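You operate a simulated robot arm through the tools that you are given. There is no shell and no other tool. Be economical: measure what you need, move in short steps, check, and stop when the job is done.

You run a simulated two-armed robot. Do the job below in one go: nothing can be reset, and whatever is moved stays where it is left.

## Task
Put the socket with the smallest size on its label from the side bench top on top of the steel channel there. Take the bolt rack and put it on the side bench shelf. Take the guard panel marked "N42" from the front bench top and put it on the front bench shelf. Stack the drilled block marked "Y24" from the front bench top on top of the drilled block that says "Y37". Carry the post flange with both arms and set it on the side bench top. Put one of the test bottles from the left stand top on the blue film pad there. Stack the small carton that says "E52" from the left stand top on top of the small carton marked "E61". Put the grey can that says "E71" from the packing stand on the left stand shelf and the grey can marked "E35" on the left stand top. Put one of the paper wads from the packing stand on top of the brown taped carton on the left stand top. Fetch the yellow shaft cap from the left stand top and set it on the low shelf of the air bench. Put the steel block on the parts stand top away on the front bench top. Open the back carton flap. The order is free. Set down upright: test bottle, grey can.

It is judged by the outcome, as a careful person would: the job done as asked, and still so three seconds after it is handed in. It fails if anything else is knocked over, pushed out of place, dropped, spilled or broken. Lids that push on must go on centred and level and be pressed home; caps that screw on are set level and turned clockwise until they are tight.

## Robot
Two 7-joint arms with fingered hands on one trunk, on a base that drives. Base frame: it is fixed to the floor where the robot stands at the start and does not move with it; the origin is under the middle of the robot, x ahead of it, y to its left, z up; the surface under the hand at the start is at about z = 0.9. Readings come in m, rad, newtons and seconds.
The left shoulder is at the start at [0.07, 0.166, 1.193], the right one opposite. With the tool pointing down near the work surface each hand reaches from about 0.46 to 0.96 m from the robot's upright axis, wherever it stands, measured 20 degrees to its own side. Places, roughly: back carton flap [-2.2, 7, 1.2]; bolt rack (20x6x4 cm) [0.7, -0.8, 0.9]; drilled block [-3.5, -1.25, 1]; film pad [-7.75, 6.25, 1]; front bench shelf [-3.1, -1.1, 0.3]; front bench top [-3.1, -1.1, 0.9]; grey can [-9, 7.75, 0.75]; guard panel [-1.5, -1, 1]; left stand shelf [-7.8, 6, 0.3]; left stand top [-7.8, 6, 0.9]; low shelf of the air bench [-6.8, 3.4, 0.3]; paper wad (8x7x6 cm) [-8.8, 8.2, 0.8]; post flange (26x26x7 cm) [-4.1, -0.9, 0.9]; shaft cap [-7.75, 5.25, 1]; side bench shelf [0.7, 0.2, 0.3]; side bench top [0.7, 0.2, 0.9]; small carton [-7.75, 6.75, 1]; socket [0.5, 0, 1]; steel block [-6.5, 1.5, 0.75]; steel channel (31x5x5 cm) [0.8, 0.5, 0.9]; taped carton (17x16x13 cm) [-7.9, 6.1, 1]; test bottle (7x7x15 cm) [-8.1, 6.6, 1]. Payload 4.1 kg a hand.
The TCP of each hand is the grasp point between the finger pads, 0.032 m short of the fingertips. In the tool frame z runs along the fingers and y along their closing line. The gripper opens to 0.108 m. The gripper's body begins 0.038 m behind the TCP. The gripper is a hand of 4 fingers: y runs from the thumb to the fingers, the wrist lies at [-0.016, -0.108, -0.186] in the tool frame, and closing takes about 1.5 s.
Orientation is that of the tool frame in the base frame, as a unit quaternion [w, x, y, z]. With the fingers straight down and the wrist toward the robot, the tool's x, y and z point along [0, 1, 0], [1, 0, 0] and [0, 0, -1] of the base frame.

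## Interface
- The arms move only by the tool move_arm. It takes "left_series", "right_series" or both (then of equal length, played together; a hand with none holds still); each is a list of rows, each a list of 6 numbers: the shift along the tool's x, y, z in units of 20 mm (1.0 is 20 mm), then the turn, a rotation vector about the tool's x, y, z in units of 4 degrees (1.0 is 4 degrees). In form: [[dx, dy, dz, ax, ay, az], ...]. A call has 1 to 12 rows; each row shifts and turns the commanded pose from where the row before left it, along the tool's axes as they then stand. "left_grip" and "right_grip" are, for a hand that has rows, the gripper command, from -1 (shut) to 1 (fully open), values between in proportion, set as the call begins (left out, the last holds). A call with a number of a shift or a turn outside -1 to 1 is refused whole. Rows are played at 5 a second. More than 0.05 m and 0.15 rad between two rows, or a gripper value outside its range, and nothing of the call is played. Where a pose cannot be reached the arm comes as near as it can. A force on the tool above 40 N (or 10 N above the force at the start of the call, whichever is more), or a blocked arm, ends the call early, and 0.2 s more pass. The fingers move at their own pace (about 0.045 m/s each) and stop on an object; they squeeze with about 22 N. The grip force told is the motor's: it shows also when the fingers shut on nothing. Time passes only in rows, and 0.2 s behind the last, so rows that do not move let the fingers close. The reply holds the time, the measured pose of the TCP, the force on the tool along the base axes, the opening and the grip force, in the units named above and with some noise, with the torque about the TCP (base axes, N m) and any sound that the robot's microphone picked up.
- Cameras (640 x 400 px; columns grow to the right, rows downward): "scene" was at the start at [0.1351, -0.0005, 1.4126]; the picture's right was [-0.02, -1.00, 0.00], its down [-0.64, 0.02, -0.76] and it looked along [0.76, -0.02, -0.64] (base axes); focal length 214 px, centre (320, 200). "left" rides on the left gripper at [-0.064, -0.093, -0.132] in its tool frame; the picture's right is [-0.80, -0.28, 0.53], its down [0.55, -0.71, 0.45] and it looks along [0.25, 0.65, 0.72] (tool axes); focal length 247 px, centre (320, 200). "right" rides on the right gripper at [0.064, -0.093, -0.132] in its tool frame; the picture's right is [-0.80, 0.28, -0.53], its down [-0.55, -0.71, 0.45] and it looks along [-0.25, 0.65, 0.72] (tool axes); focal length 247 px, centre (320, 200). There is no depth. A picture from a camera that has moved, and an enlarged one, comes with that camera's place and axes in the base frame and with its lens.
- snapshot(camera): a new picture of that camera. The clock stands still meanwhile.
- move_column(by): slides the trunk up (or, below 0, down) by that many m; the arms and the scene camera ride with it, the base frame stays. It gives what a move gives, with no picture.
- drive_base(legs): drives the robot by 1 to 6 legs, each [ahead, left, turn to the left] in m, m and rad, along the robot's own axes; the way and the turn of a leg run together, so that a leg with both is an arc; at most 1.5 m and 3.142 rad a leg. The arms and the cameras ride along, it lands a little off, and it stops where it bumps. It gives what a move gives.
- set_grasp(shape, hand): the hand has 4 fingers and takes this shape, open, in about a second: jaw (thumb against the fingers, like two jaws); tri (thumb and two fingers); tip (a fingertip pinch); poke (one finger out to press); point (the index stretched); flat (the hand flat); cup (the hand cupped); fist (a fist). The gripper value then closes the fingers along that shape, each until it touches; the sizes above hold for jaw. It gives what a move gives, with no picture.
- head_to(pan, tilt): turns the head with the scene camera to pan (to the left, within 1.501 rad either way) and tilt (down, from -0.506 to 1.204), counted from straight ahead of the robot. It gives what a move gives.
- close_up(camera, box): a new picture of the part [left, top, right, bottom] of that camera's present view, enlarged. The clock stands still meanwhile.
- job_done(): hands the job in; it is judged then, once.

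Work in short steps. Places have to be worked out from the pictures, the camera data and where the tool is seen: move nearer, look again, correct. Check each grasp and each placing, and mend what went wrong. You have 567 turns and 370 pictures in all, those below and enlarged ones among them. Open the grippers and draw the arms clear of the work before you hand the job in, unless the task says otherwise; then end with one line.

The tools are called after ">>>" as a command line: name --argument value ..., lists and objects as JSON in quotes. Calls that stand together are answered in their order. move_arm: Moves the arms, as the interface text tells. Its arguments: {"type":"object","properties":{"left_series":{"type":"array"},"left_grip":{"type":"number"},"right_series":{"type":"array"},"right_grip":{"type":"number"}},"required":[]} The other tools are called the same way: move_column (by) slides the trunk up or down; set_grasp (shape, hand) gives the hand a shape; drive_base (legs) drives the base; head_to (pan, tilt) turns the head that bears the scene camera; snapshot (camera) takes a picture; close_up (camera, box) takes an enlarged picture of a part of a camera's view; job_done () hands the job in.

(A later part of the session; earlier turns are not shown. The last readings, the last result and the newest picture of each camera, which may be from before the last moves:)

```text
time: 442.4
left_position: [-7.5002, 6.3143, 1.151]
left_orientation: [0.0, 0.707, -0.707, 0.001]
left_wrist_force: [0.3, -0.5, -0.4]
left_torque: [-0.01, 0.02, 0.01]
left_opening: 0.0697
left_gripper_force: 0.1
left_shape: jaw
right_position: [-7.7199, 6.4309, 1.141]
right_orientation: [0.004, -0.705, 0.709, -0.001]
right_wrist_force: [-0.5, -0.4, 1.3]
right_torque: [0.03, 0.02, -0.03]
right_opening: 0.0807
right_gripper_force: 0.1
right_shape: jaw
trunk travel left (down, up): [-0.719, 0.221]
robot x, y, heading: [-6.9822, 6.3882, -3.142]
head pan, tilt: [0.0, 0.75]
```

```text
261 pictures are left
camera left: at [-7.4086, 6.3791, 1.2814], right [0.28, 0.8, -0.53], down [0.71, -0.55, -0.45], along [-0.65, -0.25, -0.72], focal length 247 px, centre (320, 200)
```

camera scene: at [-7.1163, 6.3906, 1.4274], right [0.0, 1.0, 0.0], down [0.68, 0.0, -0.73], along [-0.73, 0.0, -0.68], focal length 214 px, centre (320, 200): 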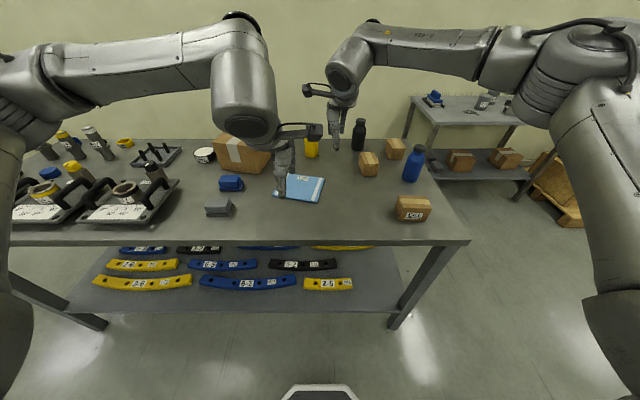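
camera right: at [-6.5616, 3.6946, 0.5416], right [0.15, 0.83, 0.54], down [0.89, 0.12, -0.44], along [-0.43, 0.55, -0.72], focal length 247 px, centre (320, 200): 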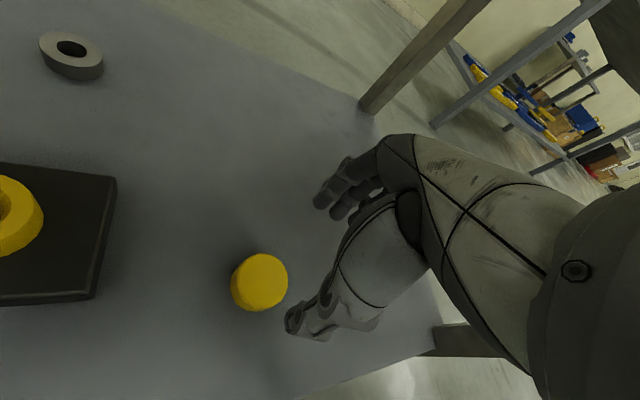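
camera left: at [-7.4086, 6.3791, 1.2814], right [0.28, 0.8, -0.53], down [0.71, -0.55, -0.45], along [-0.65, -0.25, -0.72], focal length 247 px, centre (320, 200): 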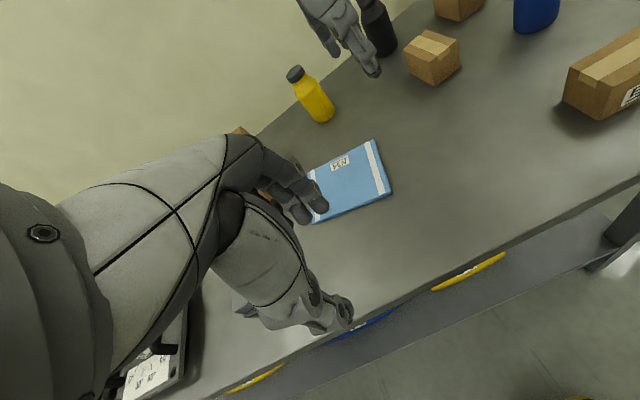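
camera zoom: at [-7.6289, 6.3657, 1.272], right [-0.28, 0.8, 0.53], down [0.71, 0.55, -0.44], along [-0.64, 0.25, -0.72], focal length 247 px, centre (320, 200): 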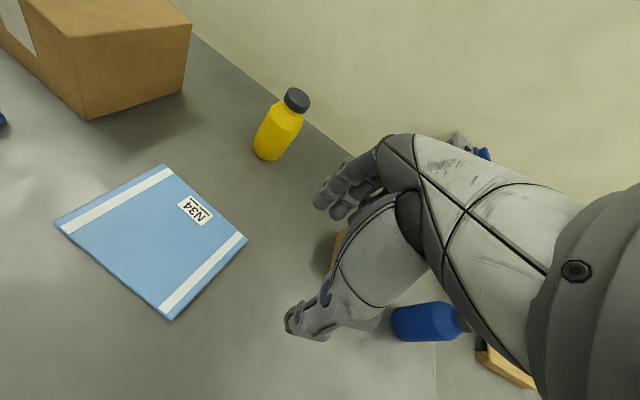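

No label on the middle carton's left face. I shift the base 0.35 m right to look at the right and back faces.

>>> drive_base --legs '[[0, -0.37, 0]]'

>>> snapshot --camera "right"

>>> snapshot --camera "left"

```text
time: 444.8
left_position: [-7.4995, 6.6823, 1.1502]
left_orientation: [0.0, -0.706, 0.708, -0.001]
left_wrist_force: [-0.1, 0.3, -0.3]
left_torque: [0.01, 0.03, 0.02]
left_opening: 0.0699
left_gripper_force: 0.0
left_shape: jaw
right_position: [-7.7186, 6.8002, 1.1416]
right_orientation: [0.003, -0.704, 0.711, -0.002]
right_wrist_force: [0.1, 0.3, 0.8]
right_torque: [0.0, -0.03, 0.02]
right_opening: 0.0808
right_gripper_force: 0.2
right_shape: jaw
trunk travel left (down, up): [-0.719, 0.221]
robot x, y, heading: [-6.9807, 6.7549, 3.139]
head pan, tilt: [0.0, 0.75]
```

```text
260 pictures are left
camera right: at [-7.628, 6.7342, 1.2722], right [-0.28, 0.8, 0.53], down [0.71, 0.54, -0.44], along [-0.64, 0.26, -0.72], focal length 247 px, centre (320, 200)
```

right: 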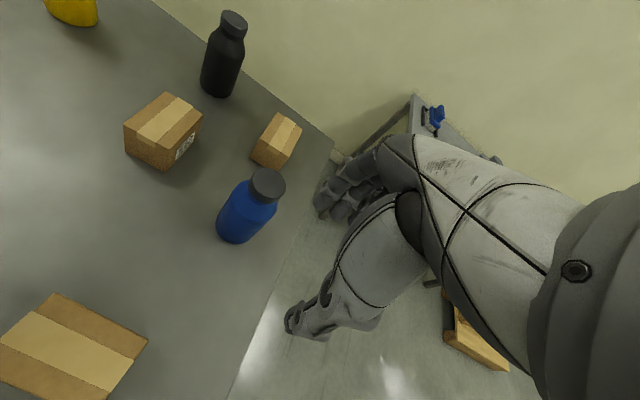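

```text
259 pictures are left
camera left: at [-7.4078, 6.747, 1.2815], right [0.29, 0.8, -0.53], down [0.7, -0.55, -0.45], along [-0.65, -0.25, -0.72], focal length 247 px, centre (320, 200)
```

left: 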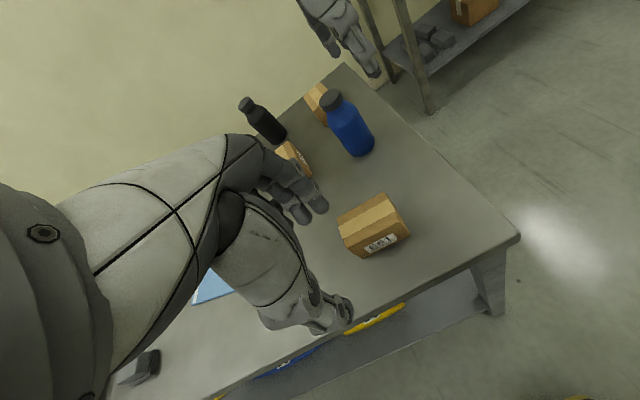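

>>> close_up --camera "right" --box '[110, 80, 310, 200]'

>>> close_up --camera "right" --box '[160, 120, 210, 170]'

```text
3.20 times, centred on (210, 140) of right
camera zoom: at [-7.628, 6.7342, 1.2722], right [-0.28, 0.8, 0.53], down [0.71, 0.54, -0.44], along [-0.64, 0.26, -0.72], focal length 790 px, centre (672, 392)
```

zoom: 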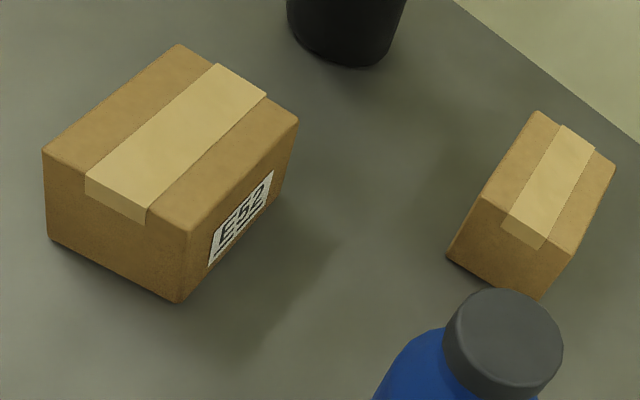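

```text
8.00 times, centred on (185, 145) of right
camera zoom: at [-7.628, 6.7342, 1.2722], right [-0.28, 0.8, 0.53], down [0.71, 0.54, -0.44], along [-0.64, 0.26, -0.72], focal length 1976 px, centre (1400, 640)
```

zoom: 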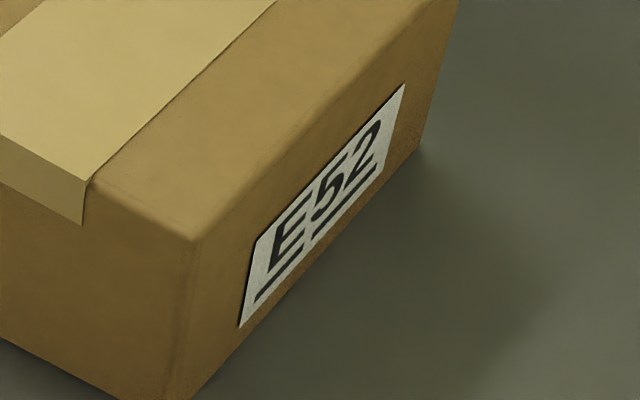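

The middle carton is E52, at about (−7.868, 6.594), 8.6 cm along x, 5.8 cm along y, 6 cm high. I send the left hand there, fully open.

>>> move_arm --left_series '[[0.37, 1, 0, 0, 0, 0], [0.37, 1, 0, 0, 0, 0], [0.37, 1, 0, 0, 0, 0], [0.37, 1, 0, 0, 0, 0], [0.37, 1, 0, 0, 0, 0], [0.37, 1, 0, 0, 0, 0], [0.37, 1, 0, 0, 0, 0], [0.37, 1, 0, 0, 0, 0], [0.37, 1, 0, 0, 0, 0], [0.37, 1, 0, 0, 0, 0], [0.37, 1, 0, 0, 0, 0], [0.37, 1, 0, 0, 0, 0]]' --left_grip 1 --right_series '[[-0.5, -1, -0.5, 0, 0, 0], [-0.5, -1, -0.5, 0, 0, 0], [-0.5, -1, -0.5, 0, 0, 0], [-0.5, -1, -0.5, 0, 0, 0], [-0.5, -1, -0.5, 0, 0, 0], [-0.5, -1, 0, 0, 0, 0], [-0.5, -1, 0, 0, 0, 0], [-0.5, -1, 0, 0, 0, 0], [-0.5, -1, 0, 0, 0, 0], [-0.5, 0, 0, 0, 0, 0], [0, 0, 0, 0, 0, 0], [0, 0, 0, 0, 0, 0]]'

>>> move_arm --left_series '[[0, 1, 0, 0, 0, 0], [0, 1, 0.5, 0, 0, 0], [0, 1, 0.5, 0, 0, 0], [0, 1, 0.5, 0, 0, 0], [0, 1, 0.5, 0, 0, 0], [0, 1, 0.5, 0, 0, 0], [0, 0.4, 0.5, 0, 0, 0]]'

>>> snapshot --camera "left"

>>> close_up --camera "scene" --box '[220, 90, 400, 240]'

```text
time: 447.4
left_position: [-7.7403, 6.5936, 1.1505]
left_orientation: [0.0, -0.706, 0.708, -0.001]
left_wrist_force: [0.1, -0.4, 0.0]
left_torque: [0.01, 0.02, 0.01]
left_opening: 0.1078
left_gripper_force: 0.1
left_shape: jaw
right_position: [-7.5393, 6.8987, 1.1925]
right_orientation: [0.004, -0.705, 0.71, -0.002]
right_wrist_force: [0.0, 0.2, -0.1]
right_torque: [0.01, -0.01, -0.02]
right_opening: 0.0808
right_gripper_force: 0.0
right_shape: jaw
trunk travel left (down, up): [-0.719, 0.221]
robot x, y, heading: [-6.9801, 6.7569, 3.136]
head pan, tilt: [0.0, 0.75]
```

```text
time: 449.0
left_position: [-7.8666, 6.5932, 1.0903]
left_orientation: [0.0, -0.705, 0.709, -0.001]
left_wrist_force: [-0.5, -0.2, 0.7]
left_torque: [0.0, -0.01, 0.02]
left_opening: 0.1077
left_gripper_force: 0.0
left_shape: jaw
right_position: [-7.5391, 6.8985, 1.192]
right_orientation: [0.004, -0.705, 0.71, -0.002]
right_wrist_force: [-0.1, -0.2, 0.0]
right_torque: [-0.01, 0.02, 0.0]
right_opening: 0.0806
right_gripper_force: 0.1
right_shape: jaw
trunk travel left (down, up): [-0.719, 0.221]
robot x, y, heading: [-6.9821, 6.7553, 3.136]
head pan, tilt: [0.0, 0.75]
```

```text
256 pictures are left
camera left: at [-7.7762, 6.6595, 1.2209], right [0.29, 0.8, -0.53], down [0.71, -0.55, -0.45], along [-0.65, -0.25, -0.72], focal length 247 px, centre (320, 200)
```

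left: 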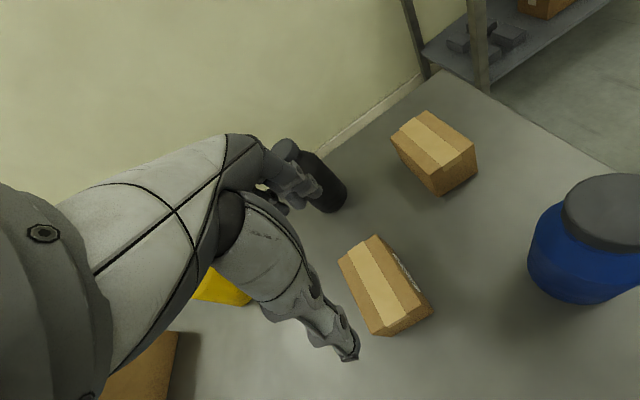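

```text
2.67 times, centred on (310, 165) of scene
camera zoom: at [-7.1158, 6.758, 1.4273], right [0.0, 1.0, 0.0], down [0.68, 0.0, -0.73], along [-0.73, 0.0, -0.68], focal length 572 px, centre (347, 293)
```

zoom: 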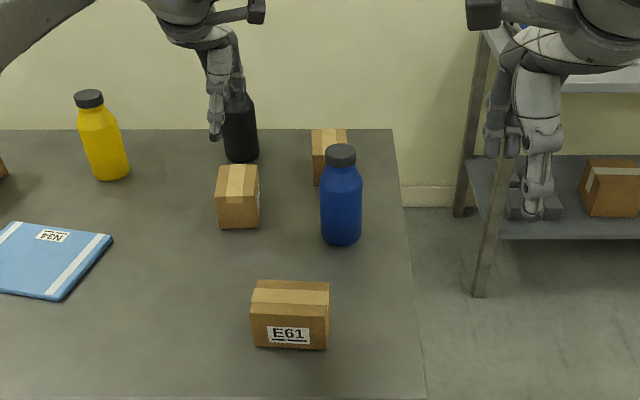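

Aligned over E52 with the black bottle about 5 cm beyond the fingers. I lower to z≈0.94 and grip.

>>> move_arm --left_series '[[-0.1, -0.1, 1, 0, 0, 0], [-0.1, 0, 1, 0, 0, 0], [0, 0, 1, 0, 0, 0], [0, 0, 1, 0, 0, 0], [0, 0, 1, 0, 0, 0], [0, 0, 1, 0, 0, 0], [0, 0, 1, 0, 0, 0], [0, 0, 0.45, 0, 0, 0]]'

>>> snapshot --camera "left"

```text
time: 450.8
left_position: [-7.8647, 6.5991, 0.9468]
left_orientation: [-0.002, -0.706, 0.708, 0.002]
left_wrist_force: [-6.3, -0.8, 19.8]
left_torque: [0.18, 0.54, 0.14]
left_opening: 0.1078
left_gripper_force: 0.1
left_shape: jaw
right_position: [-7.5359, 6.8995, 1.1937]
right_orientation: [0.004, -0.705, 0.709, 0.0]
right_wrist_force: [1.1, -0.2, 0.3]
right_torque: [0.02, -0.04, 0.0]
right_opening: 0.0807
right_gripper_force: 0.0
right_shape: jaw
trunk travel left (down, up): [-0.719, 0.221]
robot x, y, heading: [-6.9839, 6.7597, 3.135]
head pan, tilt: [0.0, 0.75]
```

```text
254 pictures are left
camera left: at [-7.7723, 6.6639, 1.0765], right [0.28, 0.8, -0.53], down [0.7, -0.55, -0.45], along [-0.65, -0.25, -0.72], focal length 247 px, centre (320, 200)
```

left: 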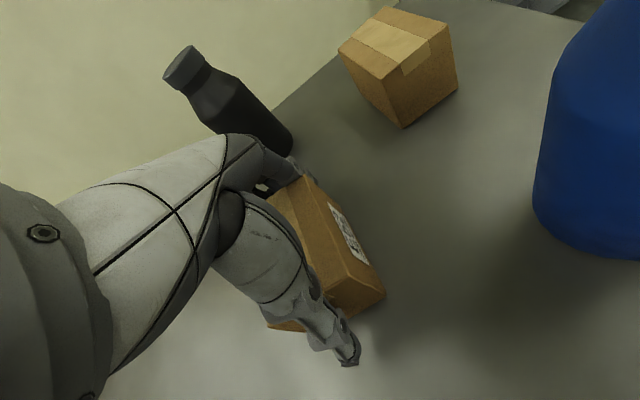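

Something touched (20 N) before full depth: the fully open fingers meet the carton's long ends. I rise and will grip across its 5.8 cm width instead, after moving the base 12 cm closer for reach.

>>> move_arm --left_series '[[0, 0, -1, 0, 0, 0], [0, 0, -1, 0, 0, 0], [0, 0, -1, 0, 0, 0], [0, 0, -1, 0, 0, 0], [0, 0, -1, 0, 0, 0], [0, 0, -1, 0, 0, 0], [0, -1, -1, 0, 0, 0], [0, -1, -1, 0, 0, 0], [0, -1, -1, 0, 0, 0], [0, -1, -1, 0, 0, 0], [0, -1, -1, 0, 0, 0], [0, -1, 0, 0, 0, 0]]' --left_grip 0.7

>>> drive_base --legs '[[0.12, 0, 0]]'

>>> snapshot --camera "left"

>>> close_up --camera "scene" --box '[220, 90, 400, 240]'

```text
time: 453.4
left_position: [-7.7459, 6.6001, 1.1624]
left_orientation: [0.0, -0.706, 0.708, -0.001]
left_wrist_force: [0.4, -0.2, -1.8]
left_torque: [0.01, 0.03, -0.02]
left_opening: 0.0976
left_gripper_force: 22.2
left_shape: jaw
right_position: [-7.539, 6.8965, 1.1929]
right_orientation: [0.004, -0.704, 0.71, -0.001]
right_wrist_force: [-0.5, 0.1, 0.5]
right_torque: [0.02, 0.01, 0.02]
right_opening: 0.0808
right_gripper_force: 0.1
right_shape: jaw
trunk travel left (down, up): [-0.719, 0.221]
robot x, y, heading: [-6.9825, 6.7549, 3.137]
head pan, tilt: [0.0, 0.75]
```

```text
time: 454.6
left_position: [-7.866, 6.6002, 1.1626]
left_orientation: [0.0, -0.706, 0.708, -0.001]
left_wrist_force: [-0.1, 0.1, -1.6]
left_torque: [0.03, -0.04, 0.0]
left_opening: 0.0975
left_gripper_force: 21.5
left_shape: jaw
right_position: [-7.6574, 6.899, 1.1924]
right_orientation: [0.004, -0.704, 0.71, -0.002]
right_wrist_force: [-0.5, 0.6, -0.3]
right_torque: [0.0, -0.02, -0.02]
right_opening: 0.0808
right_gripper_force: 0.1
right_shape: jaw
trunk travel left (down, up): [-0.719, 0.221]
robot x, y, heading: [-7.1034, 6.7572, 3.138]
head pan, tilt: [0.0, 0.75]
```

```text
253 pictures are left
camera left: at [-7.774, 6.6646, 1.2932], right [0.29, 0.8, -0.53], down [0.7, -0.55, -0.45], along [-0.65, -0.25, -0.72], focal length 247 px, centre (320, 200)
```

left: 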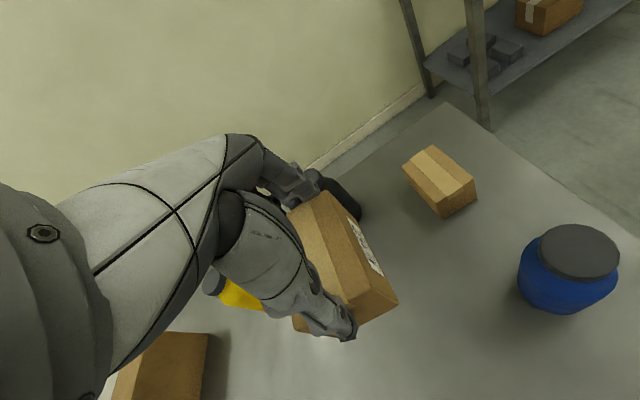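

```text
2.67 times, centred on (310, 165) of scene
camera zoom: at [-7.235, 6.7582, 1.4275], right [0.0, 1.0, 0.0], down [0.68, 0.0, -0.73], along [-0.73, 0.0, -0.68], focal length 572 px, centre (347, 293)
```

zoom: 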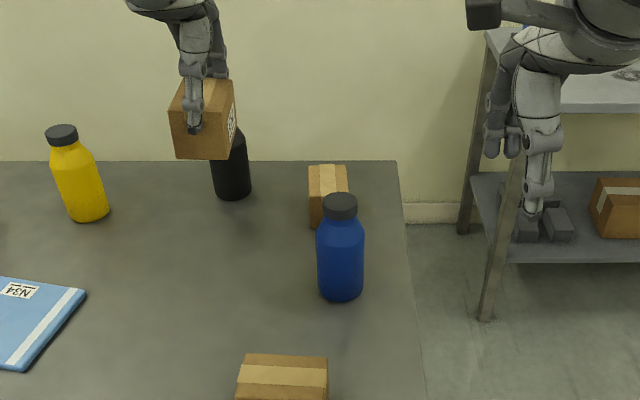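

The carton was in fact gripped when the hand re-closed (opening 9.75 cm, 22 N) and hangs level. I back up 12 cm and turn the hand 90° to line it up with E61.

>>> drive_base --legs '[[-0.12, 0, 0]]'

>>> move_arm --left_series '[[0, -0.5, 0, 0, 0, 1], [0, -0.5, 0, 0, 0, 1], [0, -0.5, 0, 0, 0, 1], [0, -0.5, 0, 0, 0, 1], [0, -0.5, 0, 0, 0, 1], [0, -0.5, 0, 0, 0, 1], [0, 0, 0, 0, 0, 1], [0, 0, 0, 0, 0, 1], [0, 0, 0, 0, 0, 1], [0, 0, 0, 0, 0, 1], [0, 0, 0, 0, 0, 1], [0, 0, 0, 0, 0, 1]]'

>>> move_arm --left_series '[[0, 0, 0, 0, 0, 1], [0, 0, 0, 0, 0, 1], [0, 0, 0, 0, 0, 1], [0, 0, 0, 0, 0, 1], [0, 0, 0, 0, 0, 1], [0, 0, 0, 0, 0, 1], [0, 0, 0, 0, 0, 1], [0, 0, 0, 0, 0, 1], [0, 0, 0, 0, 0, 1], [0, 0, 0, 0, 0, 1], [0, 0, 0, 0, 0, 0.5]]'

>>> snapshot --camera "scene"

```text
time: 455.9
left_position: [-7.7481, 6.5991, 1.1615]
left_orientation: [0.001, -0.705, 0.709, -0.002]
left_wrist_force: [-0.9, -1.1, -1.8]
left_torque: [0.01, 0.0, -0.01]
left_opening: 0.0974
left_gripper_force: 21.9
left_shape: jaw
right_position: [-7.5403, 6.8978, 1.1914]
right_orientation: [0.004, -0.704, 0.71, -0.002]
right_wrist_force: [-0.6, 0.1, 0.0]
right_torque: [-0.01, 0.0, 0.01]
right_opening: 0.0806
right_gripper_force: 0.0
right_shape: jaw
trunk travel left (down, up): [-0.719, 0.221]
robot x, y, heading: [-6.9824, 6.7533, 3.136]
head pan, tilt: [0.0, 0.75]
```

```text
time: 458.5
left_position: [-7.6865, 6.5883, 1.161]
left_orientation: [0.0, -0.485, 0.875, -0.001]
left_wrist_force: [0.6, 0.7, -2.2]
left_torque: [0.01, -0.03, 0.02]
left_opening: 0.0978
left_gripper_force: 21.7
left_shape: jaw
left hand out of reach, approached as far as the arm can: row 9, 10, 11, 12
right_position: [-7.5378, 6.8984, 1.1926]
right_orientation: [0.004, -0.703, 0.711, -0.002]
right_wrist_force: [0.2, 0.6, -0.1]
right_torque: [-0.01, -0.02, -0.03]
right_opening: 0.0807
right_gripper_force: 0.1
right_shape: jaw
trunk travel left (down, up): [-0.719, 0.221]
robot x, y, heading: [-6.9865, 6.7559, 3.139]
head pan, tilt: [0.0, 0.75]
```

```text
time: 460.9
left_position: [-7.687, 6.5873, 1.1621]
left_orientation: [0.001, -0.485, 0.874, -0.001]
left_wrist_force: [-1.0, 0.2, -2.4]
left_torque: [0.0, 0.03, 0.03]
left_opening: 0.0975
left_gripper_force: 22.2
left_shape: jaw
left hand out of reach, approached as far as the arm can: row 1, 2, 3, 4, 5, 6, 7, 8, 9, 10
right_position: [-7.5388, 6.8986, 1.1928]
right_orientation: [0.004, -0.704, 0.71, -0.001]
right_wrist_force: [1.1, -0.1, -0.4]
right_torque: [0.02, 0.04, -0.01]
right_opening: 0.0806
right_gripper_force: 0.0
right_shape: jaw
trunk travel left (down, up): [-0.719, 0.221]
robot x, y, heading: [-6.9795, 6.7528, 3.136]
head pan, tilt: [0.0, 0.75]
```

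```text
251 pictures are left
camera scene: at [-7.1157, 6.7578, 1.4273], right [0.0, 1.0, 0.0], down [0.68, 0.0, -0.73], along [-0.73, 0.0, -0.68], focal length 214 px, centre (320, 200)
```

scene: 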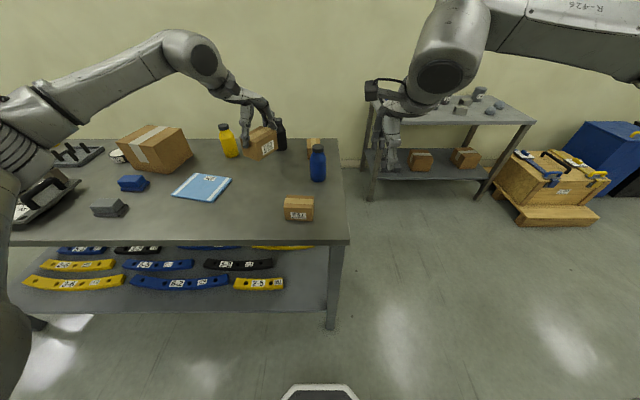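

Outward turn stops at about 32°. I turn back and try the inward direction instead.

>>> move_arm --left_series '[[0, 0, 0, 0, 0, -1], [0, 0, 0, 0, 0, -1], [0, 0, 0, 0, 0, -1], [0, 0, 0, 0, 0, -1], [0, 0, 0, 0, 0, -1], [0, 0, 0, 0, 0, -1], [0, 0, 0, 0, 0, -1], [0, 0, 0, 0, 0, -1], [0, 0, 0, 0, 0, -1], [0, 0, 0, 0, 0, -1], [0, 0, 0, 0, 0, -1], [0, 0, 0, 0, 0, -1]]'

>>> move_arm --left_series '[[0, 0, 0, 0, 0, -1], [0, 0, 0, 0, 0, -1], [0, 0, 0, 0, 0, -1], [0, 0, 0, 0, 0, -1], [0, 0, 0, 0, 0, -1], [0, 0, 0, 0, 0, -1], [0, 0, 0, 0, 0, -1], [0, 0, 0, 0, 0, -1], [0, 0, 0, 0, 0, -1], [0, 0, 0, 0, 0, -1], [0, 0, 0, 0, 0, -1], [0, 0, 0, 0, 0, -1]]'

```text
time: 463.5
left_position: [-7.6866, 6.5888, 1.162]
left_orientation: [0.0, 0.79, -0.614, 0.002]
left_wrist_force: [0.7, -0.2, -2.5]
left_torque: [0.01, 0.03, 0.0]
left_opening: 0.0976
left_gripper_force: 21.6
left_shape: jaw
right_position: [-7.5385, 6.8989, 1.1914]
right_orientation: [0.004, -0.704, 0.71, -0.001]
right_wrist_force: [0.7, 0.1, -0.2]
right_torque: [0.03, 0.01, -0.03]
right_opening: 0.0808
right_gripper_force: 0.1
right_shape: jaw
trunk travel left (down, up): [-0.719, 0.221]
robot x, y, heading: [-6.9837, 6.7575, 3.136]
head pan, tilt: [0.0, 0.75]
```

```text
time: 466.1
left_position: [-7.6871, 6.5877, 1.162]
left_orientation: [0.0, 0.971, -0.24, 0.001]
left_wrist_force: [0.5, -0.5, -2.7]
left_torque: [0.01, 0.0, 0.01]
left_opening: 0.0973
left_gripper_force: 22.0
left_shape: jaw
right_position: [-7.5386, 6.8988, 1.1913]
right_orientation: [0.004, -0.704, 0.71, -0.002]
right_wrist_force: [0.1, 0.4, 0.3]
right_torque: [-0.03, 0.0, -0.01]
right_opening: 0.0806
right_gripper_force: 0.0
right_shape: jaw
trunk travel left (down, up): [-0.719, 0.221]
robot x, y, heading: [-6.9823, 6.7542, 3.139]
head pan, tilt: [0.0, 0.75]
```

Inward works. First I move the right hand well out of the way, while finishing the left hand's turn (E61 is yawed ~6°).

>>> move_arm --right_series '[[-1, 0, -0.2, 0, 0, 0], [-1, 0, -0.2, 0, 0, 0], [-1, 0, -0.2, 0, 0, 0], [-1, 0, -0.2, 0, 0, 0], [-1, 0, -0.2, 0, 0, 0], [-1, 0, -0.2, 0, 0, 0], [-1, 0, 0, 0, 0, 0], [-1, 0, 0, 0, 0, 0], [-1, 0, 0, 0, 0, 0], [-1, 0, 0, 0, 0, 0], [-1, 0, 0, 0, 0, 0], [-1, 0, 0, 0, 0, 0]]' --left_series '[[0, 0, 0, 0, 0, 0], [0, 0, 0, 0, 0, 0], [0, 0, 0, 0, 0, 0], [0, 0, 0, 0, 0, 0], [0, 0, 0, 0, 0, 0], [0, 0, 0, 0, 0, 0], [0, 0, 0, 0, 0, -1], [0, 0, 0, 0, 0, -1], [0, 0, 0, 0, 0, -1], [0, 0, 0, 0, 0, -1], [0, 0, 0, 0, 0, -1], [0, 0, 0, 0, 0, -0.5]]'

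>>> close_up --camera "scene" --box '[220, 100, 400, 240]'

```text
time: 468.7
left_position: [-7.6881, 6.59, 1.1628]
left_orientation: [0.0, 0.999, -0.051, 0.001]
left_wrist_force: [0.0, -0.4, -2.1]
left_torque: [0.03, 0.03, 0.01]
left_opening: 0.0976
left_gripper_force: 22.7
left_shape: jaw
right_position: [-7.5368, 7.1402, 1.217]
right_orientation: [0.005, -0.704, 0.71, -0.001]
right_wrist_force: [0.2, 0.4, 0.0]
right_torque: [0.0, -0.02, -0.03]
right_opening: 0.0806
right_gripper_force: 0.0
right_shape: jaw
trunk travel left (down, up): [-0.719, 0.221]
robot x, y, heading: [-6.9799, 6.7557, 3.139]
head pan, tilt: [0.0, 0.75]
```

```text
2.86 times, centred on (310, 170) of scene
camera zoom: at [-7.1151, 6.7587, 1.4274], right [0.0, 1.0, 0.0], down [0.68, 0.0, -0.73], along [-0.73, 0.0, -0.68], focal length 613 px, centre (349, 286)
```

zoom: 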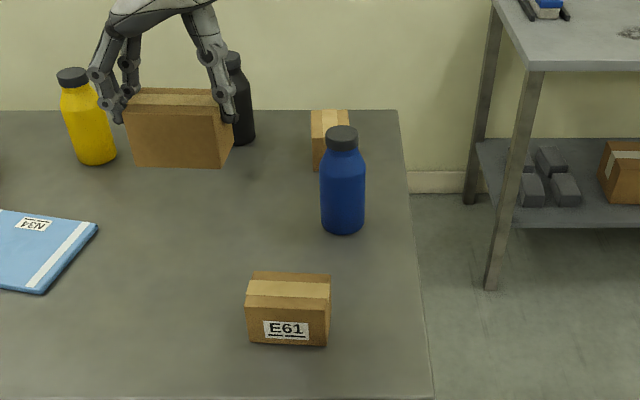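

Carton hangs level. E61's top centre is about (−7.610, 6.690). I move above it.

>>> move_arm --left_series '[[0.56, -0.9, 0, 0, 0, 0], [0.56, -0.9, 0, 0, 0, 0], [0.56, -0.9, 0, 0, 0, 0], [0.56, -0.9, 0, 0, 0, 0], [0.56, -0.9, 0, 0, 0, 0], [0.57, -0.87, 0, 0, 0, 0], [0, 0, 1, 0, 0, 0], [0, 0, 1, 0, 0, 0], [0, 0, 1, 0, 0, 0], [0, 0, 1, 0, 0, 0]]'

>>> close_up --camera "scene" --box '[250, 120, 370, 240]'

>>> snapshot --camera "left"

```text
time: 470.9
left_position: [-7.6094, 6.6879, 1.0813]
left_orientation: [0.0, 0.999, -0.051, 0.001]
left_wrist_force: [0.4, -0.1, -2.0]
left_torque: [-0.01, 0.02, -0.02]
left_opening: 0.0977
left_gripper_force: 22.7
left_shape: jaw
right_position: [-7.539, 7.1389, 1.2164]
right_orientation: [0.005, -0.704, 0.71, -0.002]
right_wrist_force: [-0.3, 0.0, -0.1]
right_torque: [0.0, 0.02, 0.02]
right_opening: 0.0809
right_gripper_force: 0.1
right_shape: jaw
trunk travel left (down, up): [-0.719, 0.221]
robot x, y, heading: [-6.9833, 6.7572, 3.143]
head pan, tilt: [0.0, 0.75]
```

```text
3.33 times, centred on (310, 180) of scene
camera zoom: at [-7.1165, 6.7576, 1.4273], right [0.0, 1.0, 0.0], down [0.68, 0.0, -0.73], along [-0.73, 0.0, -0.68], focal length 715 px, centre (353, 267)
```

zoom: 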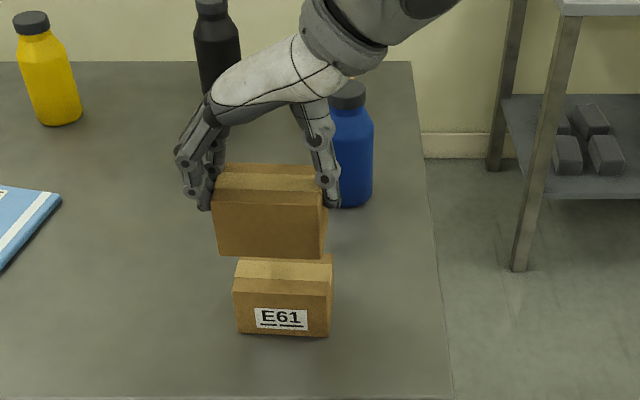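

```text
248 pictures are left
camera left: at [-7.6657, 6.788, 1.2119], right [-0.76, 0.36, -0.53], down [0.62, 0.65, -0.45], along [0.18, -0.67, -0.72], focal length 247 px, centre (320, 200)
```

left: 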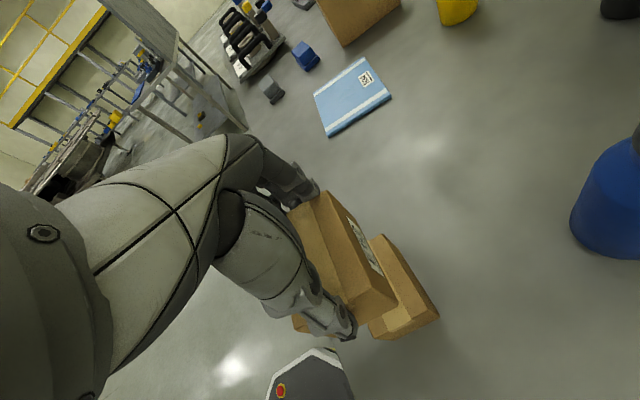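

The carton is held by its upper part, so its underside is about 7.4 cm below the tool. I lower 3.3 cm and check the alignment.

>>> move_arm --left_series '[[0, -0.2, 0.65, 0, 0, 0], [0, 0, 0.5, 0, 0, 0], [0, 0, 0.5, 0, 0, 0]]'

>>> close_up --camera "scene" --box '[260, 140, 340, 230]'

>>> close_up --camera "left" --box '[260, 170, 460, 370]'

```text
time: 471.7
left_position: [-7.6087, 6.6927, 1.0487]
left_orientation: [0.0, 0.999, -0.052, 0.001]
left_wrist_force: [-0.5, -0.3, -2.5]
left_torque: [0.0, 0.02, 0.0]
left_opening: 0.0974
left_gripper_force: 22.2
left_shape: jaw
right_position: [-7.5372, 7.1389, 1.217]
right_orientation: [0.004, -0.704, 0.71, 0.0]
right_wrist_force: [-0.3, -0.3, -0.8]
right_torque: [0.0, -0.03, 0.0]
right_opening: 0.0807
right_gripper_force: 0.2
right_shape: jaw
trunk travel left (down, up): [-0.719, 0.221]
robot x, y, heading: [-6.9816, 6.7583, 3.143]
head pan, tilt: [0.0, 0.75]
```

```text
4.44 times, centred on (300, 185) of scene
camera zoom: at [-7.1156, 6.758, 1.4274], right [0.0, 1.0, 0.0], down [0.68, 0.0, -0.73], along [-0.73, 0.0, -0.68], focal length 953 px, centre (409, 267)
```

zoom: 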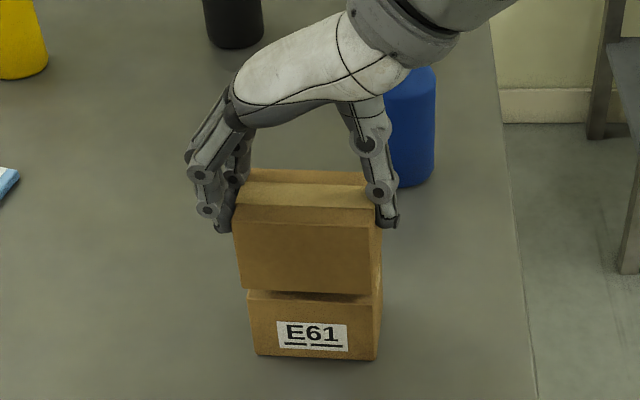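

```text
2.00 times, centred on (360, 270) of left
camera zoom: at [-7.6644, 6.7921, 1.1795], right [-0.76, 0.36, -0.53], down [0.62, 0.65, -0.45], along [0.18, -0.67, -0.72], focal length 494 px, centre (240, 60)
```

zoom: 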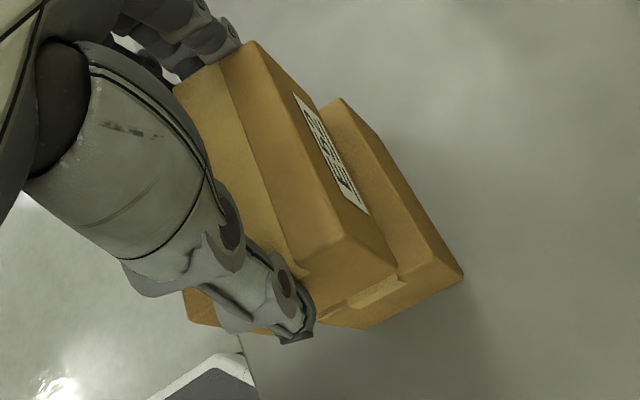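

E52 sits about 1 cm toward me relative to E61. I shift it back 1 cm and creep down.

>>> move_arm --left_series '[[-0.5, 0, 0, 0, 0, 0], [0, 0, 0.3, 0, 0, 0], [0, 0, 0.15, 0, 0, 0]]'

>>> move_arm --left_series '[[0, 0, 0.1, 0, 0, 0], [0, 0, 0.1, 0, 0, 0], [0, 0, 0, 0, 0, 0]]'

>>> close_up --camera "left" --box '[260, 170, 460, 370]'

```text
time: 472.5
left_position: [-7.6186, 6.6934, 1.0402]
left_orientation: [0.0, 0.999, -0.052, 0.001]
left_wrist_force: [-0.4, -0.8, -2.7]
left_torque: [0.03, 0.0, 0.04]
left_opening: 0.0975
left_gripper_force: 22.0
left_shape: jaw
right_position: [-7.5378, 7.1378, 1.2166]
right_orientation: [0.004, -0.704, 0.71, -0.001]
right_wrist_force: [-0.3, -0.1, -0.7]
right_torque: [0.0, -0.01, -0.02]
right_opening: 0.0803
right_gripper_force: 0.0
right_shape: jaw
trunk travel left (down, up): [-0.719, 0.221]
robot x, y, heading: [-6.9824, 6.7584, 3.138]
head pan, tilt: [0.0, 0.75]
```

```text
time: 473.3
left_position: [-7.6184, 6.6939, 1.0368]
left_orientation: [0.0, 0.999, -0.051, 0.001]
left_wrist_force: [0.2, -0.2, -2.3]
left_torque: [0.01, 0.01, -0.01]
left_opening: 0.0973
left_gripper_force: 21.7
left_shape: jaw
right_position: [-7.5373, 7.1387, 1.2168]
right_orientation: [0.004, -0.704, 0.71, -0.002]
right_wrist_force: [-0.3, 0.0, -0.1]
right_torque: [-0.01, -0.01, 0.01]
right_opening: 0.0807
right_gripper_force: 0.0
right_shape: jaw
trunk travel left (down, up): [-0.719, 0.221]
robot x, y, heading: [-6.9801, 6.7563, 3.138]
head pan, tilt: [0.0, 0.75]
```

```text
2.00 times, centred on (360, 270) of left
camera zoom: at [-7.6745, 6.7933, 1.1666], right [-0.76, 0.36, -0.53], down [0.62, 0.65, -0.45], along [0.18, -0.67, -0.72], focal length 494 px, centre (240, 60)
```

zoom: 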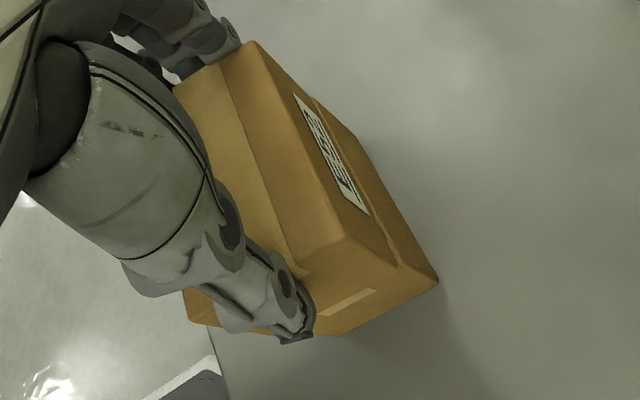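

Alignment is good now. I continue down until the weight transfers.

>>> move_arm --left_series '[[-0.1, 0, 0.15, 0, 0, 0], [0, 0, 0.15, 0, 0, 0], [0, 0, 0, 0, 0, 0]]'

>>> move_arm --left_series '[[0, 0, 0.1, 0, 0, 0], [0, 0, 0.1, 0, 0, 0], [0, 0, 0, 0, 0, 0]]'

```text
time: 474.1
left_position: [-7.619, 6.6944, 1.0302]
left_orientation: [0.001, 0.999, -0.051, 0.0]
left_wrist_force: [1.5, -1.0, 7.5]
left_torque: [-0.37, 0.08, 0.03]
left_opening: 0.0975
left_gripper_force: 22.2
left_shape: jaw
right_position: [-7.5353, 7.1395, 1.218]
right_orientation: [0.004, -0.704, 0.71, -0.001]
right_wrist_force: [-0.3, 0.0, 0.5]
right_torque: [-0.03, -0.02, -0.01]
right_opening: 0.0808
right_gripper_force: 0.0
right_shape: jaw
trunk travel left (down, up): [-0.719, 0.221]
robot x, y, heading: [-6.9847, 6.7569, 3.141]
head pan, tilt: [0.0, 0.75]
```

```text
time: 474.9
left_position: [-7.6177, 6.6936, 1.0303]
left_orientation: [0.001, 0.999, -0.052, -0.002]
left_wrist_force: [-3.7, 1.0, 29.6]
left_torque: [-0.55, 0.03, 0.03]
left_opening: 0.0969
left_gripper_force: 21.7
left_shape: jaw
right_position: [-7.5347, 7.1388, 1.219]
right_orientation: [0.003, -0.704, 0.711, -0.001]
right_wrist_force: [-0.1, 0.3, 0.6]
right_torque: [0.02, -0.02, 0.0]
right_opening: 0.0806
right_gripper_force: 0.0
right_shape: jaw
trunk travel left (down, up): [-0.719, 0.221]
robot x, y, heading: [-6.9836, 6.7551, 3.137]
head pan, tilt: [0.0, 0.75]
```

Firm contact. I ease up 3 mm, open fully and rise straight.

>>> move_arm --left_series '[[0, 0, -0.2, 0, 0, 0], [0, 0, 0, 0, 0, 0]]'

>>> move_arm --left_series '[[0, 0, 0, 0, 0, 0], [0, 0, 0, 0, 0, 0], [0, 0, 0, 0, 0, 0]]' --left_grip 1

>>> move_arm --left_series '[[0, 0, -0.5, 0, 0, 0], [0, 0, -1, 0, 0, 0], [0, 0, -1, 0, 0, 0], [0, 0, -1, 0, 0, 0], [0, 0, -1, 0, 0, 0], [0, 0, -1, 0, 0, 0], [0, 0, -1, 0, 0, 0]]'

>>> close_up --camera "scene" --box '[230, 120, 370, 240]'

>>> snapshot --camera "left"

```text
time: 475.5
left_position: [-7.6195, 6.6936, 1.032]
left_orientation: [0.0, 0.999, -0.051, 0.001]
left_wrist_force: [-0.7, 0.8, 11.7]
left_torque: [-0.3, 0.07, 0.03]
left_opening: 0.0969
left_gripper_force: 21.9
left_shape: jaw
right_position: [-7.5355, 7.1389, 1.2188]
right_orientation: [0.002, -0.704, 0.711, -0.001]
right_wrist_force: [-0.1, 0.0, 0.1]
right_torque: [-0.03, 0.0, -0.03]
right_opening: 0.0805
right_gripper_force: 0.0
right_shape: jaw
trunk travel left (down, up): [-0.719, 0.221]
robot x, y, heading: [-6.9816, 6.7553, 3.14]
head pan, tilt: [0.0, 0.75]
```

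```text
time: 476.3
left_position: [-7.6193, 6.6921, 1.0304]
left_orientation: [0.0, 0.999, -0.052, 0.001]
left_wrist_force: [0.2, 0.5, 1.5]
left_torque: [-0.02, 0.0, 0.01]
left_opening: 0.1077
left_gripper_force: 0.0
left_shape: jaw
right_position: [-7.5364, 7.1379, 1.2174]
right_orientation: [0.004, -0.704, 0.71, -0.001]
right_wrist_force: [-0.8, -0.5, -0.2]
right_torque: [0.01, 0.0, -0.03]
right_opening: 0.0809
right_gripper_force: 0.1
right_shape: jaw
trunk travel left (down, up): [-0.719, 0.221]
robot x, y, heading: [-6.9793, 6.7555, 3.14]
head pan, tilt: [0.0, 0.75]
```

```text
time: 477.9
left_position: [-7.6193, 6.6933, 1.1599]
left_orientation: [0.0, 0.999, -0.052, 0.001]
left_wrist_force: [0.5, 0.6, -0.4]
left_torque: [0.01, -0.02, -0.02]
left_opening: 0.1076
left_gripper_force: 0.0
left_shape: jaw
right_position: [-7.536, 7.1385, 1.2178]
right_orientation: [0.003, -0.704, 0.71, -0.002]
right_wrist_force: [0.4, 0.0, 0.2]
right_torque: [-0.01, 0.02, 0.0]
right_opening: 0.0809
right_gripper_force: 0.1
right_shape: jaw
trunk travel left (down, up): [-0.719, 0.221]
robot x, y, heading: [-6.9798, 6.7604, 3.135]
head pan, tilt: [0.0, 0.75]
```

```text
3.33 times, centred on (300, 180) of scene
camera zoom: at [-7.1147, 6.7582, 1.4274], right [0.0, 1.0, 0.0], down [0.68, 0.0, -0.73], along [-0.73, 0.0, -0.68], focal length 715 px, centre (387, 267)
```

zoom: 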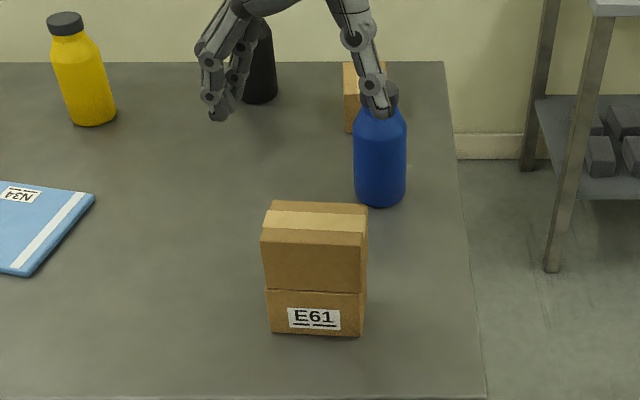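

```text
243 pictures are left
camera left: at [-7.6758, 6.7937, 1.291], right [-0.76, 0.36, -0.53], down [0.62, 0.64, -0.45], along [0.18, -0.67, -0.72], focal length 247 px, centre (320, 200)
```

left: 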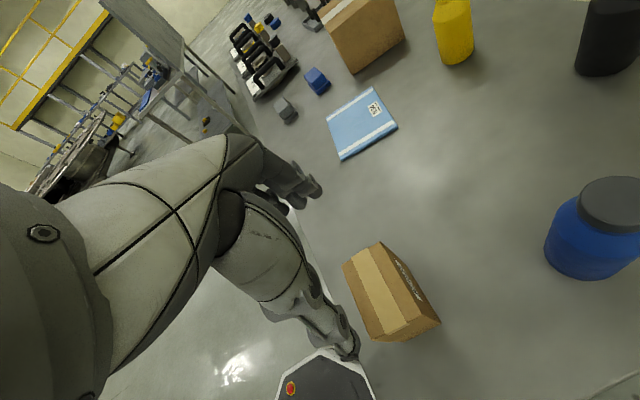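

The stack is neat. For the bottle I choose the blue one (at about (−7.80, 6.751)), to be gripped by its cap from above. I turn the left hand back to neutral while rising.

>>> move_arm --left_series '[[0, 0, -1, 0, 0, 1], [0, 0, -1, 0, 0, 1], [0, 0, -1, 0, 0, 1], [0, 0, 0, 0, 0, 1], [0, 0, 0, 0, 0, 1], [0, 0, 0, 0, 0, 1], [0, 0, 0, 0, 0, 1], [0, 0, 0, 0, 0, 1], [0, 0, 0, 0, 0, 1], [0, 0, 0, 0, 0, 1], [0, 0, 0, 0, 0, 1], [0, 0, 0, 0, 0, 1]]' --left_grip 0.3

>>> move_arm --left_series '[[0, 0, 0, 0, 0, 1], [0, 0, 0, 0, 0, 1], [0, 0, 0, 0, 0, 1], [0, 0, 0, 0, 0, 1], [0, 0, 0, 0, 0, 1], [0, 0, 0, 0, 0, 1], [0, 0, 0, 0, 0, 1], [0, 0, 0, 0, 0, 1], [0, 0, 0, 0, 0, 1]]'

>>> move_arm --left_series '[[-0.29, 0.9, 0, 0, 0, 0], [-0.29, 0.9, 0, 0, 0, 0], [-0.29, 0.9, 0, 0, 0, 0], [-0.29, 0.9, 0, 0, 0, 0], [-0.29, 0.9, 0, 0, 0, 0], [-0.29, 0.9, 0, 0, 0, 0], [-0.29, 0.9, 0, 0, 0, 0], [-0.29, 0.9, 0, 0, 0, 0], [-0.29, 0.9, 0, 0, 0, 0], [-0.29, 0.9, 0, 0, 0, 0]]'

>>> snapshot --camera "left"

>>> close_up --camera "scene" --box '[250, 90, 400, 210]'

```text
time: 480.5
left_position: [-7.6201, 6.6938, 1.2202]
left_orientation: [0.0, 0.891, -0.454, 0.001]
left_wrist_force: [0.0, -0.4, 0.0]
left_torque: [0.05, -0.01, 0.0]
left_opening: 0.0706
left_gripper_force: 0.0
left_shape: jaw
right_position: [-7.536, 7.1385, 1.2171]
right_orientation: [0.004, -0.704, 0.71, -0.001]
right_wrist_force: [0.5, 0.0, 0.3]
right_torque: [0.0, 0.04, 0.02]
right_opening: 0.0809
right_gripper_force: 0.0
right_shape: jaw
trunk travel left (down, up): [-0.719, 0.221]
robot x, y, heading: [-6.9804, 6.7514, 3.141]
head pan, tilt: [0.0, 0.75]
```

```text
time: 482.5
left_position: [-7.6205, 6.6938, 1.2214]
left_orientation: [0.0, 0.708, -0.706, 0.0]
left_wrist_force: [0.0, -0.8, 0.4]
left_torque: [0.01, 0.01, -0.03]
left_opening: 0.0705
left_gripper_force: 0.1
left_shape: jaw
right_position: [-7.5368, 7.1385, 1.2168]
right_orientation: [0.003, -0.704, 0.71, -0.001]
right_wrist_force: [-0.1, -0.3, -0.1]
right_torque: [0.02, 0.0, 0.0]
right_opening: 0.0808
right_gripper_force: 0.1
right_shape: jaw
trunk travel left (down, up): [-0.719, 0.221]
robot x, y, heading: [-6.9842, 6.7555, 3.137]
head pan, tilt: [0.0, 0.75]
```

```text
time: 484.7
left_position: [-7.8021, 6.7533, 1.2206]
left_orientation: [0.0, 0.708, -0.706, 0.001]
left_wrist_force: [0.6, 0.3, -0.9]
left_torque: [0.0, 0.01, 0.0]
left_opening: 0.0707
left_gripper_force: 0.1
left_shape: jaw
right_position: [-7.5382, 7.139, 1.2172]
right_orientation: [0.003, -0.704, 0.71, -0.002]
right_wrist_force: [-0.3, 0.1, -0.1]
right_torque: [-0.01, -0.01, -0.03]
right_opening: 0.081
right_gripper_force: 0.1
right_shape: jaw
trunk travel left (down, up): [-0.719, 0.221]
robot x, y, heading: [-6.9813, 6.755, 3.139]
head pan, tilt: [0.0, 0.75]
```

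```text
242 pictures are left
camera left: at [-7.71, 6.8186, 1.3501], right [0.28, 0.8, -0.53], down [0.71, -0.55, -0.45], along [-0.65, -0.25, -0.72], focal length 247 px, centre (320, 200)
```

left: 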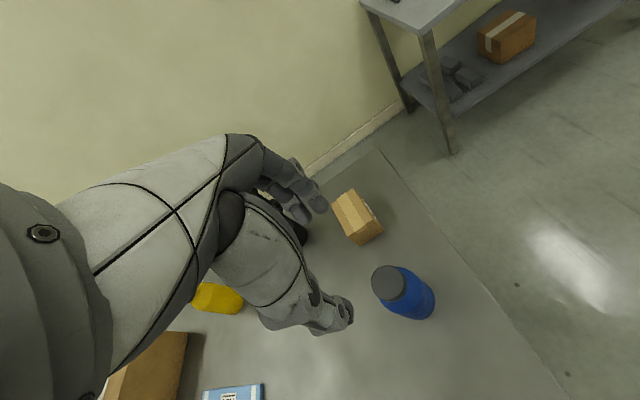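

```text
3.33 times, centred on (325, 150) of scene
camera zoom: at [-7.1159, 6.7591, 1.4273], right [0.0, 1.0, 0.0], down [0.68, 0.0, -0.73], along [-0.73, 0.0, -0.68], focal length 715 px, centre (303, 367)
```

zoom: 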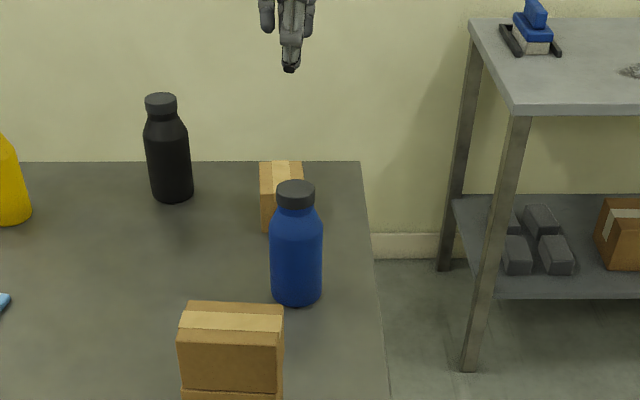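

Bottle axis ≈(−7.81, 6.752), cap top z≈1.047, straight wall below about 1.004. I lower so the fingertips reach the upper wall (tool z≈1.02).

>>> move_arm --left_series '[[0, 0.4, 1, 0, 0, 0], [0, 0, 1, 0, 0, 0], [0, 0, 1, 0, 0, 0], [0, 0, 1, 0, 0, 0], [0, 0, 1, 0, 0, 0]]' --left_grip 0.65

>>> close_up --camera "left" --box '[220, 160, 460, 380]'

>>> close_up --camera "scene" --box '[270, 100, 370, 190]'

```text
time: 485.9
left_position: [-7.8082, 6.7522, 1.1198]
left_orientation: [-0.001, 0.708, -0.707, 0.001]
left_wrist_force: [-0.4, -0.3, -0.2]
left_torque: [-0.01, 0.01, 0.0]
left_opening: 0.0887
left_gripper_force: 0.1
left_shape: jaw
right_position: [-7.5374, 7.1388, 1.2183]
right_orientation: [0.003, -0.705, 0.709, -0.001]
right_wrist_force: [-0.6, -1.1, 0.3]
right_torque: [-0.01, -0.02, 0.02]
right_opening: 0.0806
right_gripper_force: 0.1
right_shape: jaw
trunk travel left (down, up): [-0.719, 0.221]
robot x, y, heading: [-6.984, 6.7542, 3.141]
head pan, tilt: [0.0, 0.75]
```

```text
1.82 times, centred on (340, 270) of left
camera zoom: at [-7.7174, 6.8175, 1.2496], right [0.28, 0.8, -0.53], down [0.71, -0.55, -0.45], along [-0.65, -0.25, -0.72], focal length 449 px, centre (284, 73)
```

zoom: 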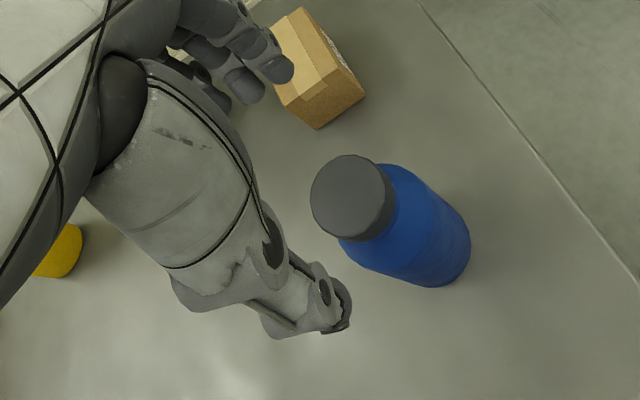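

```text
4.44 times, centred on (320, 145) of scene
camera zoom: at [-7.1158, 6.7579, 1.4274], right [0.0, 1.0, 0.0], down [0.68, 0.0, -0.73], along [-0.73, 0.0, -0.68], focal length 953 px, centre (320, 444)
```

zoom: 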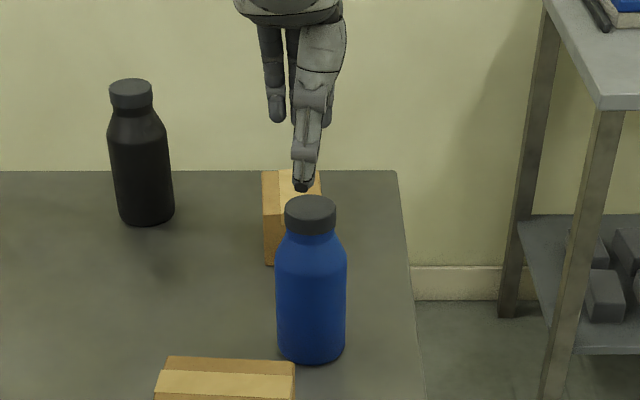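

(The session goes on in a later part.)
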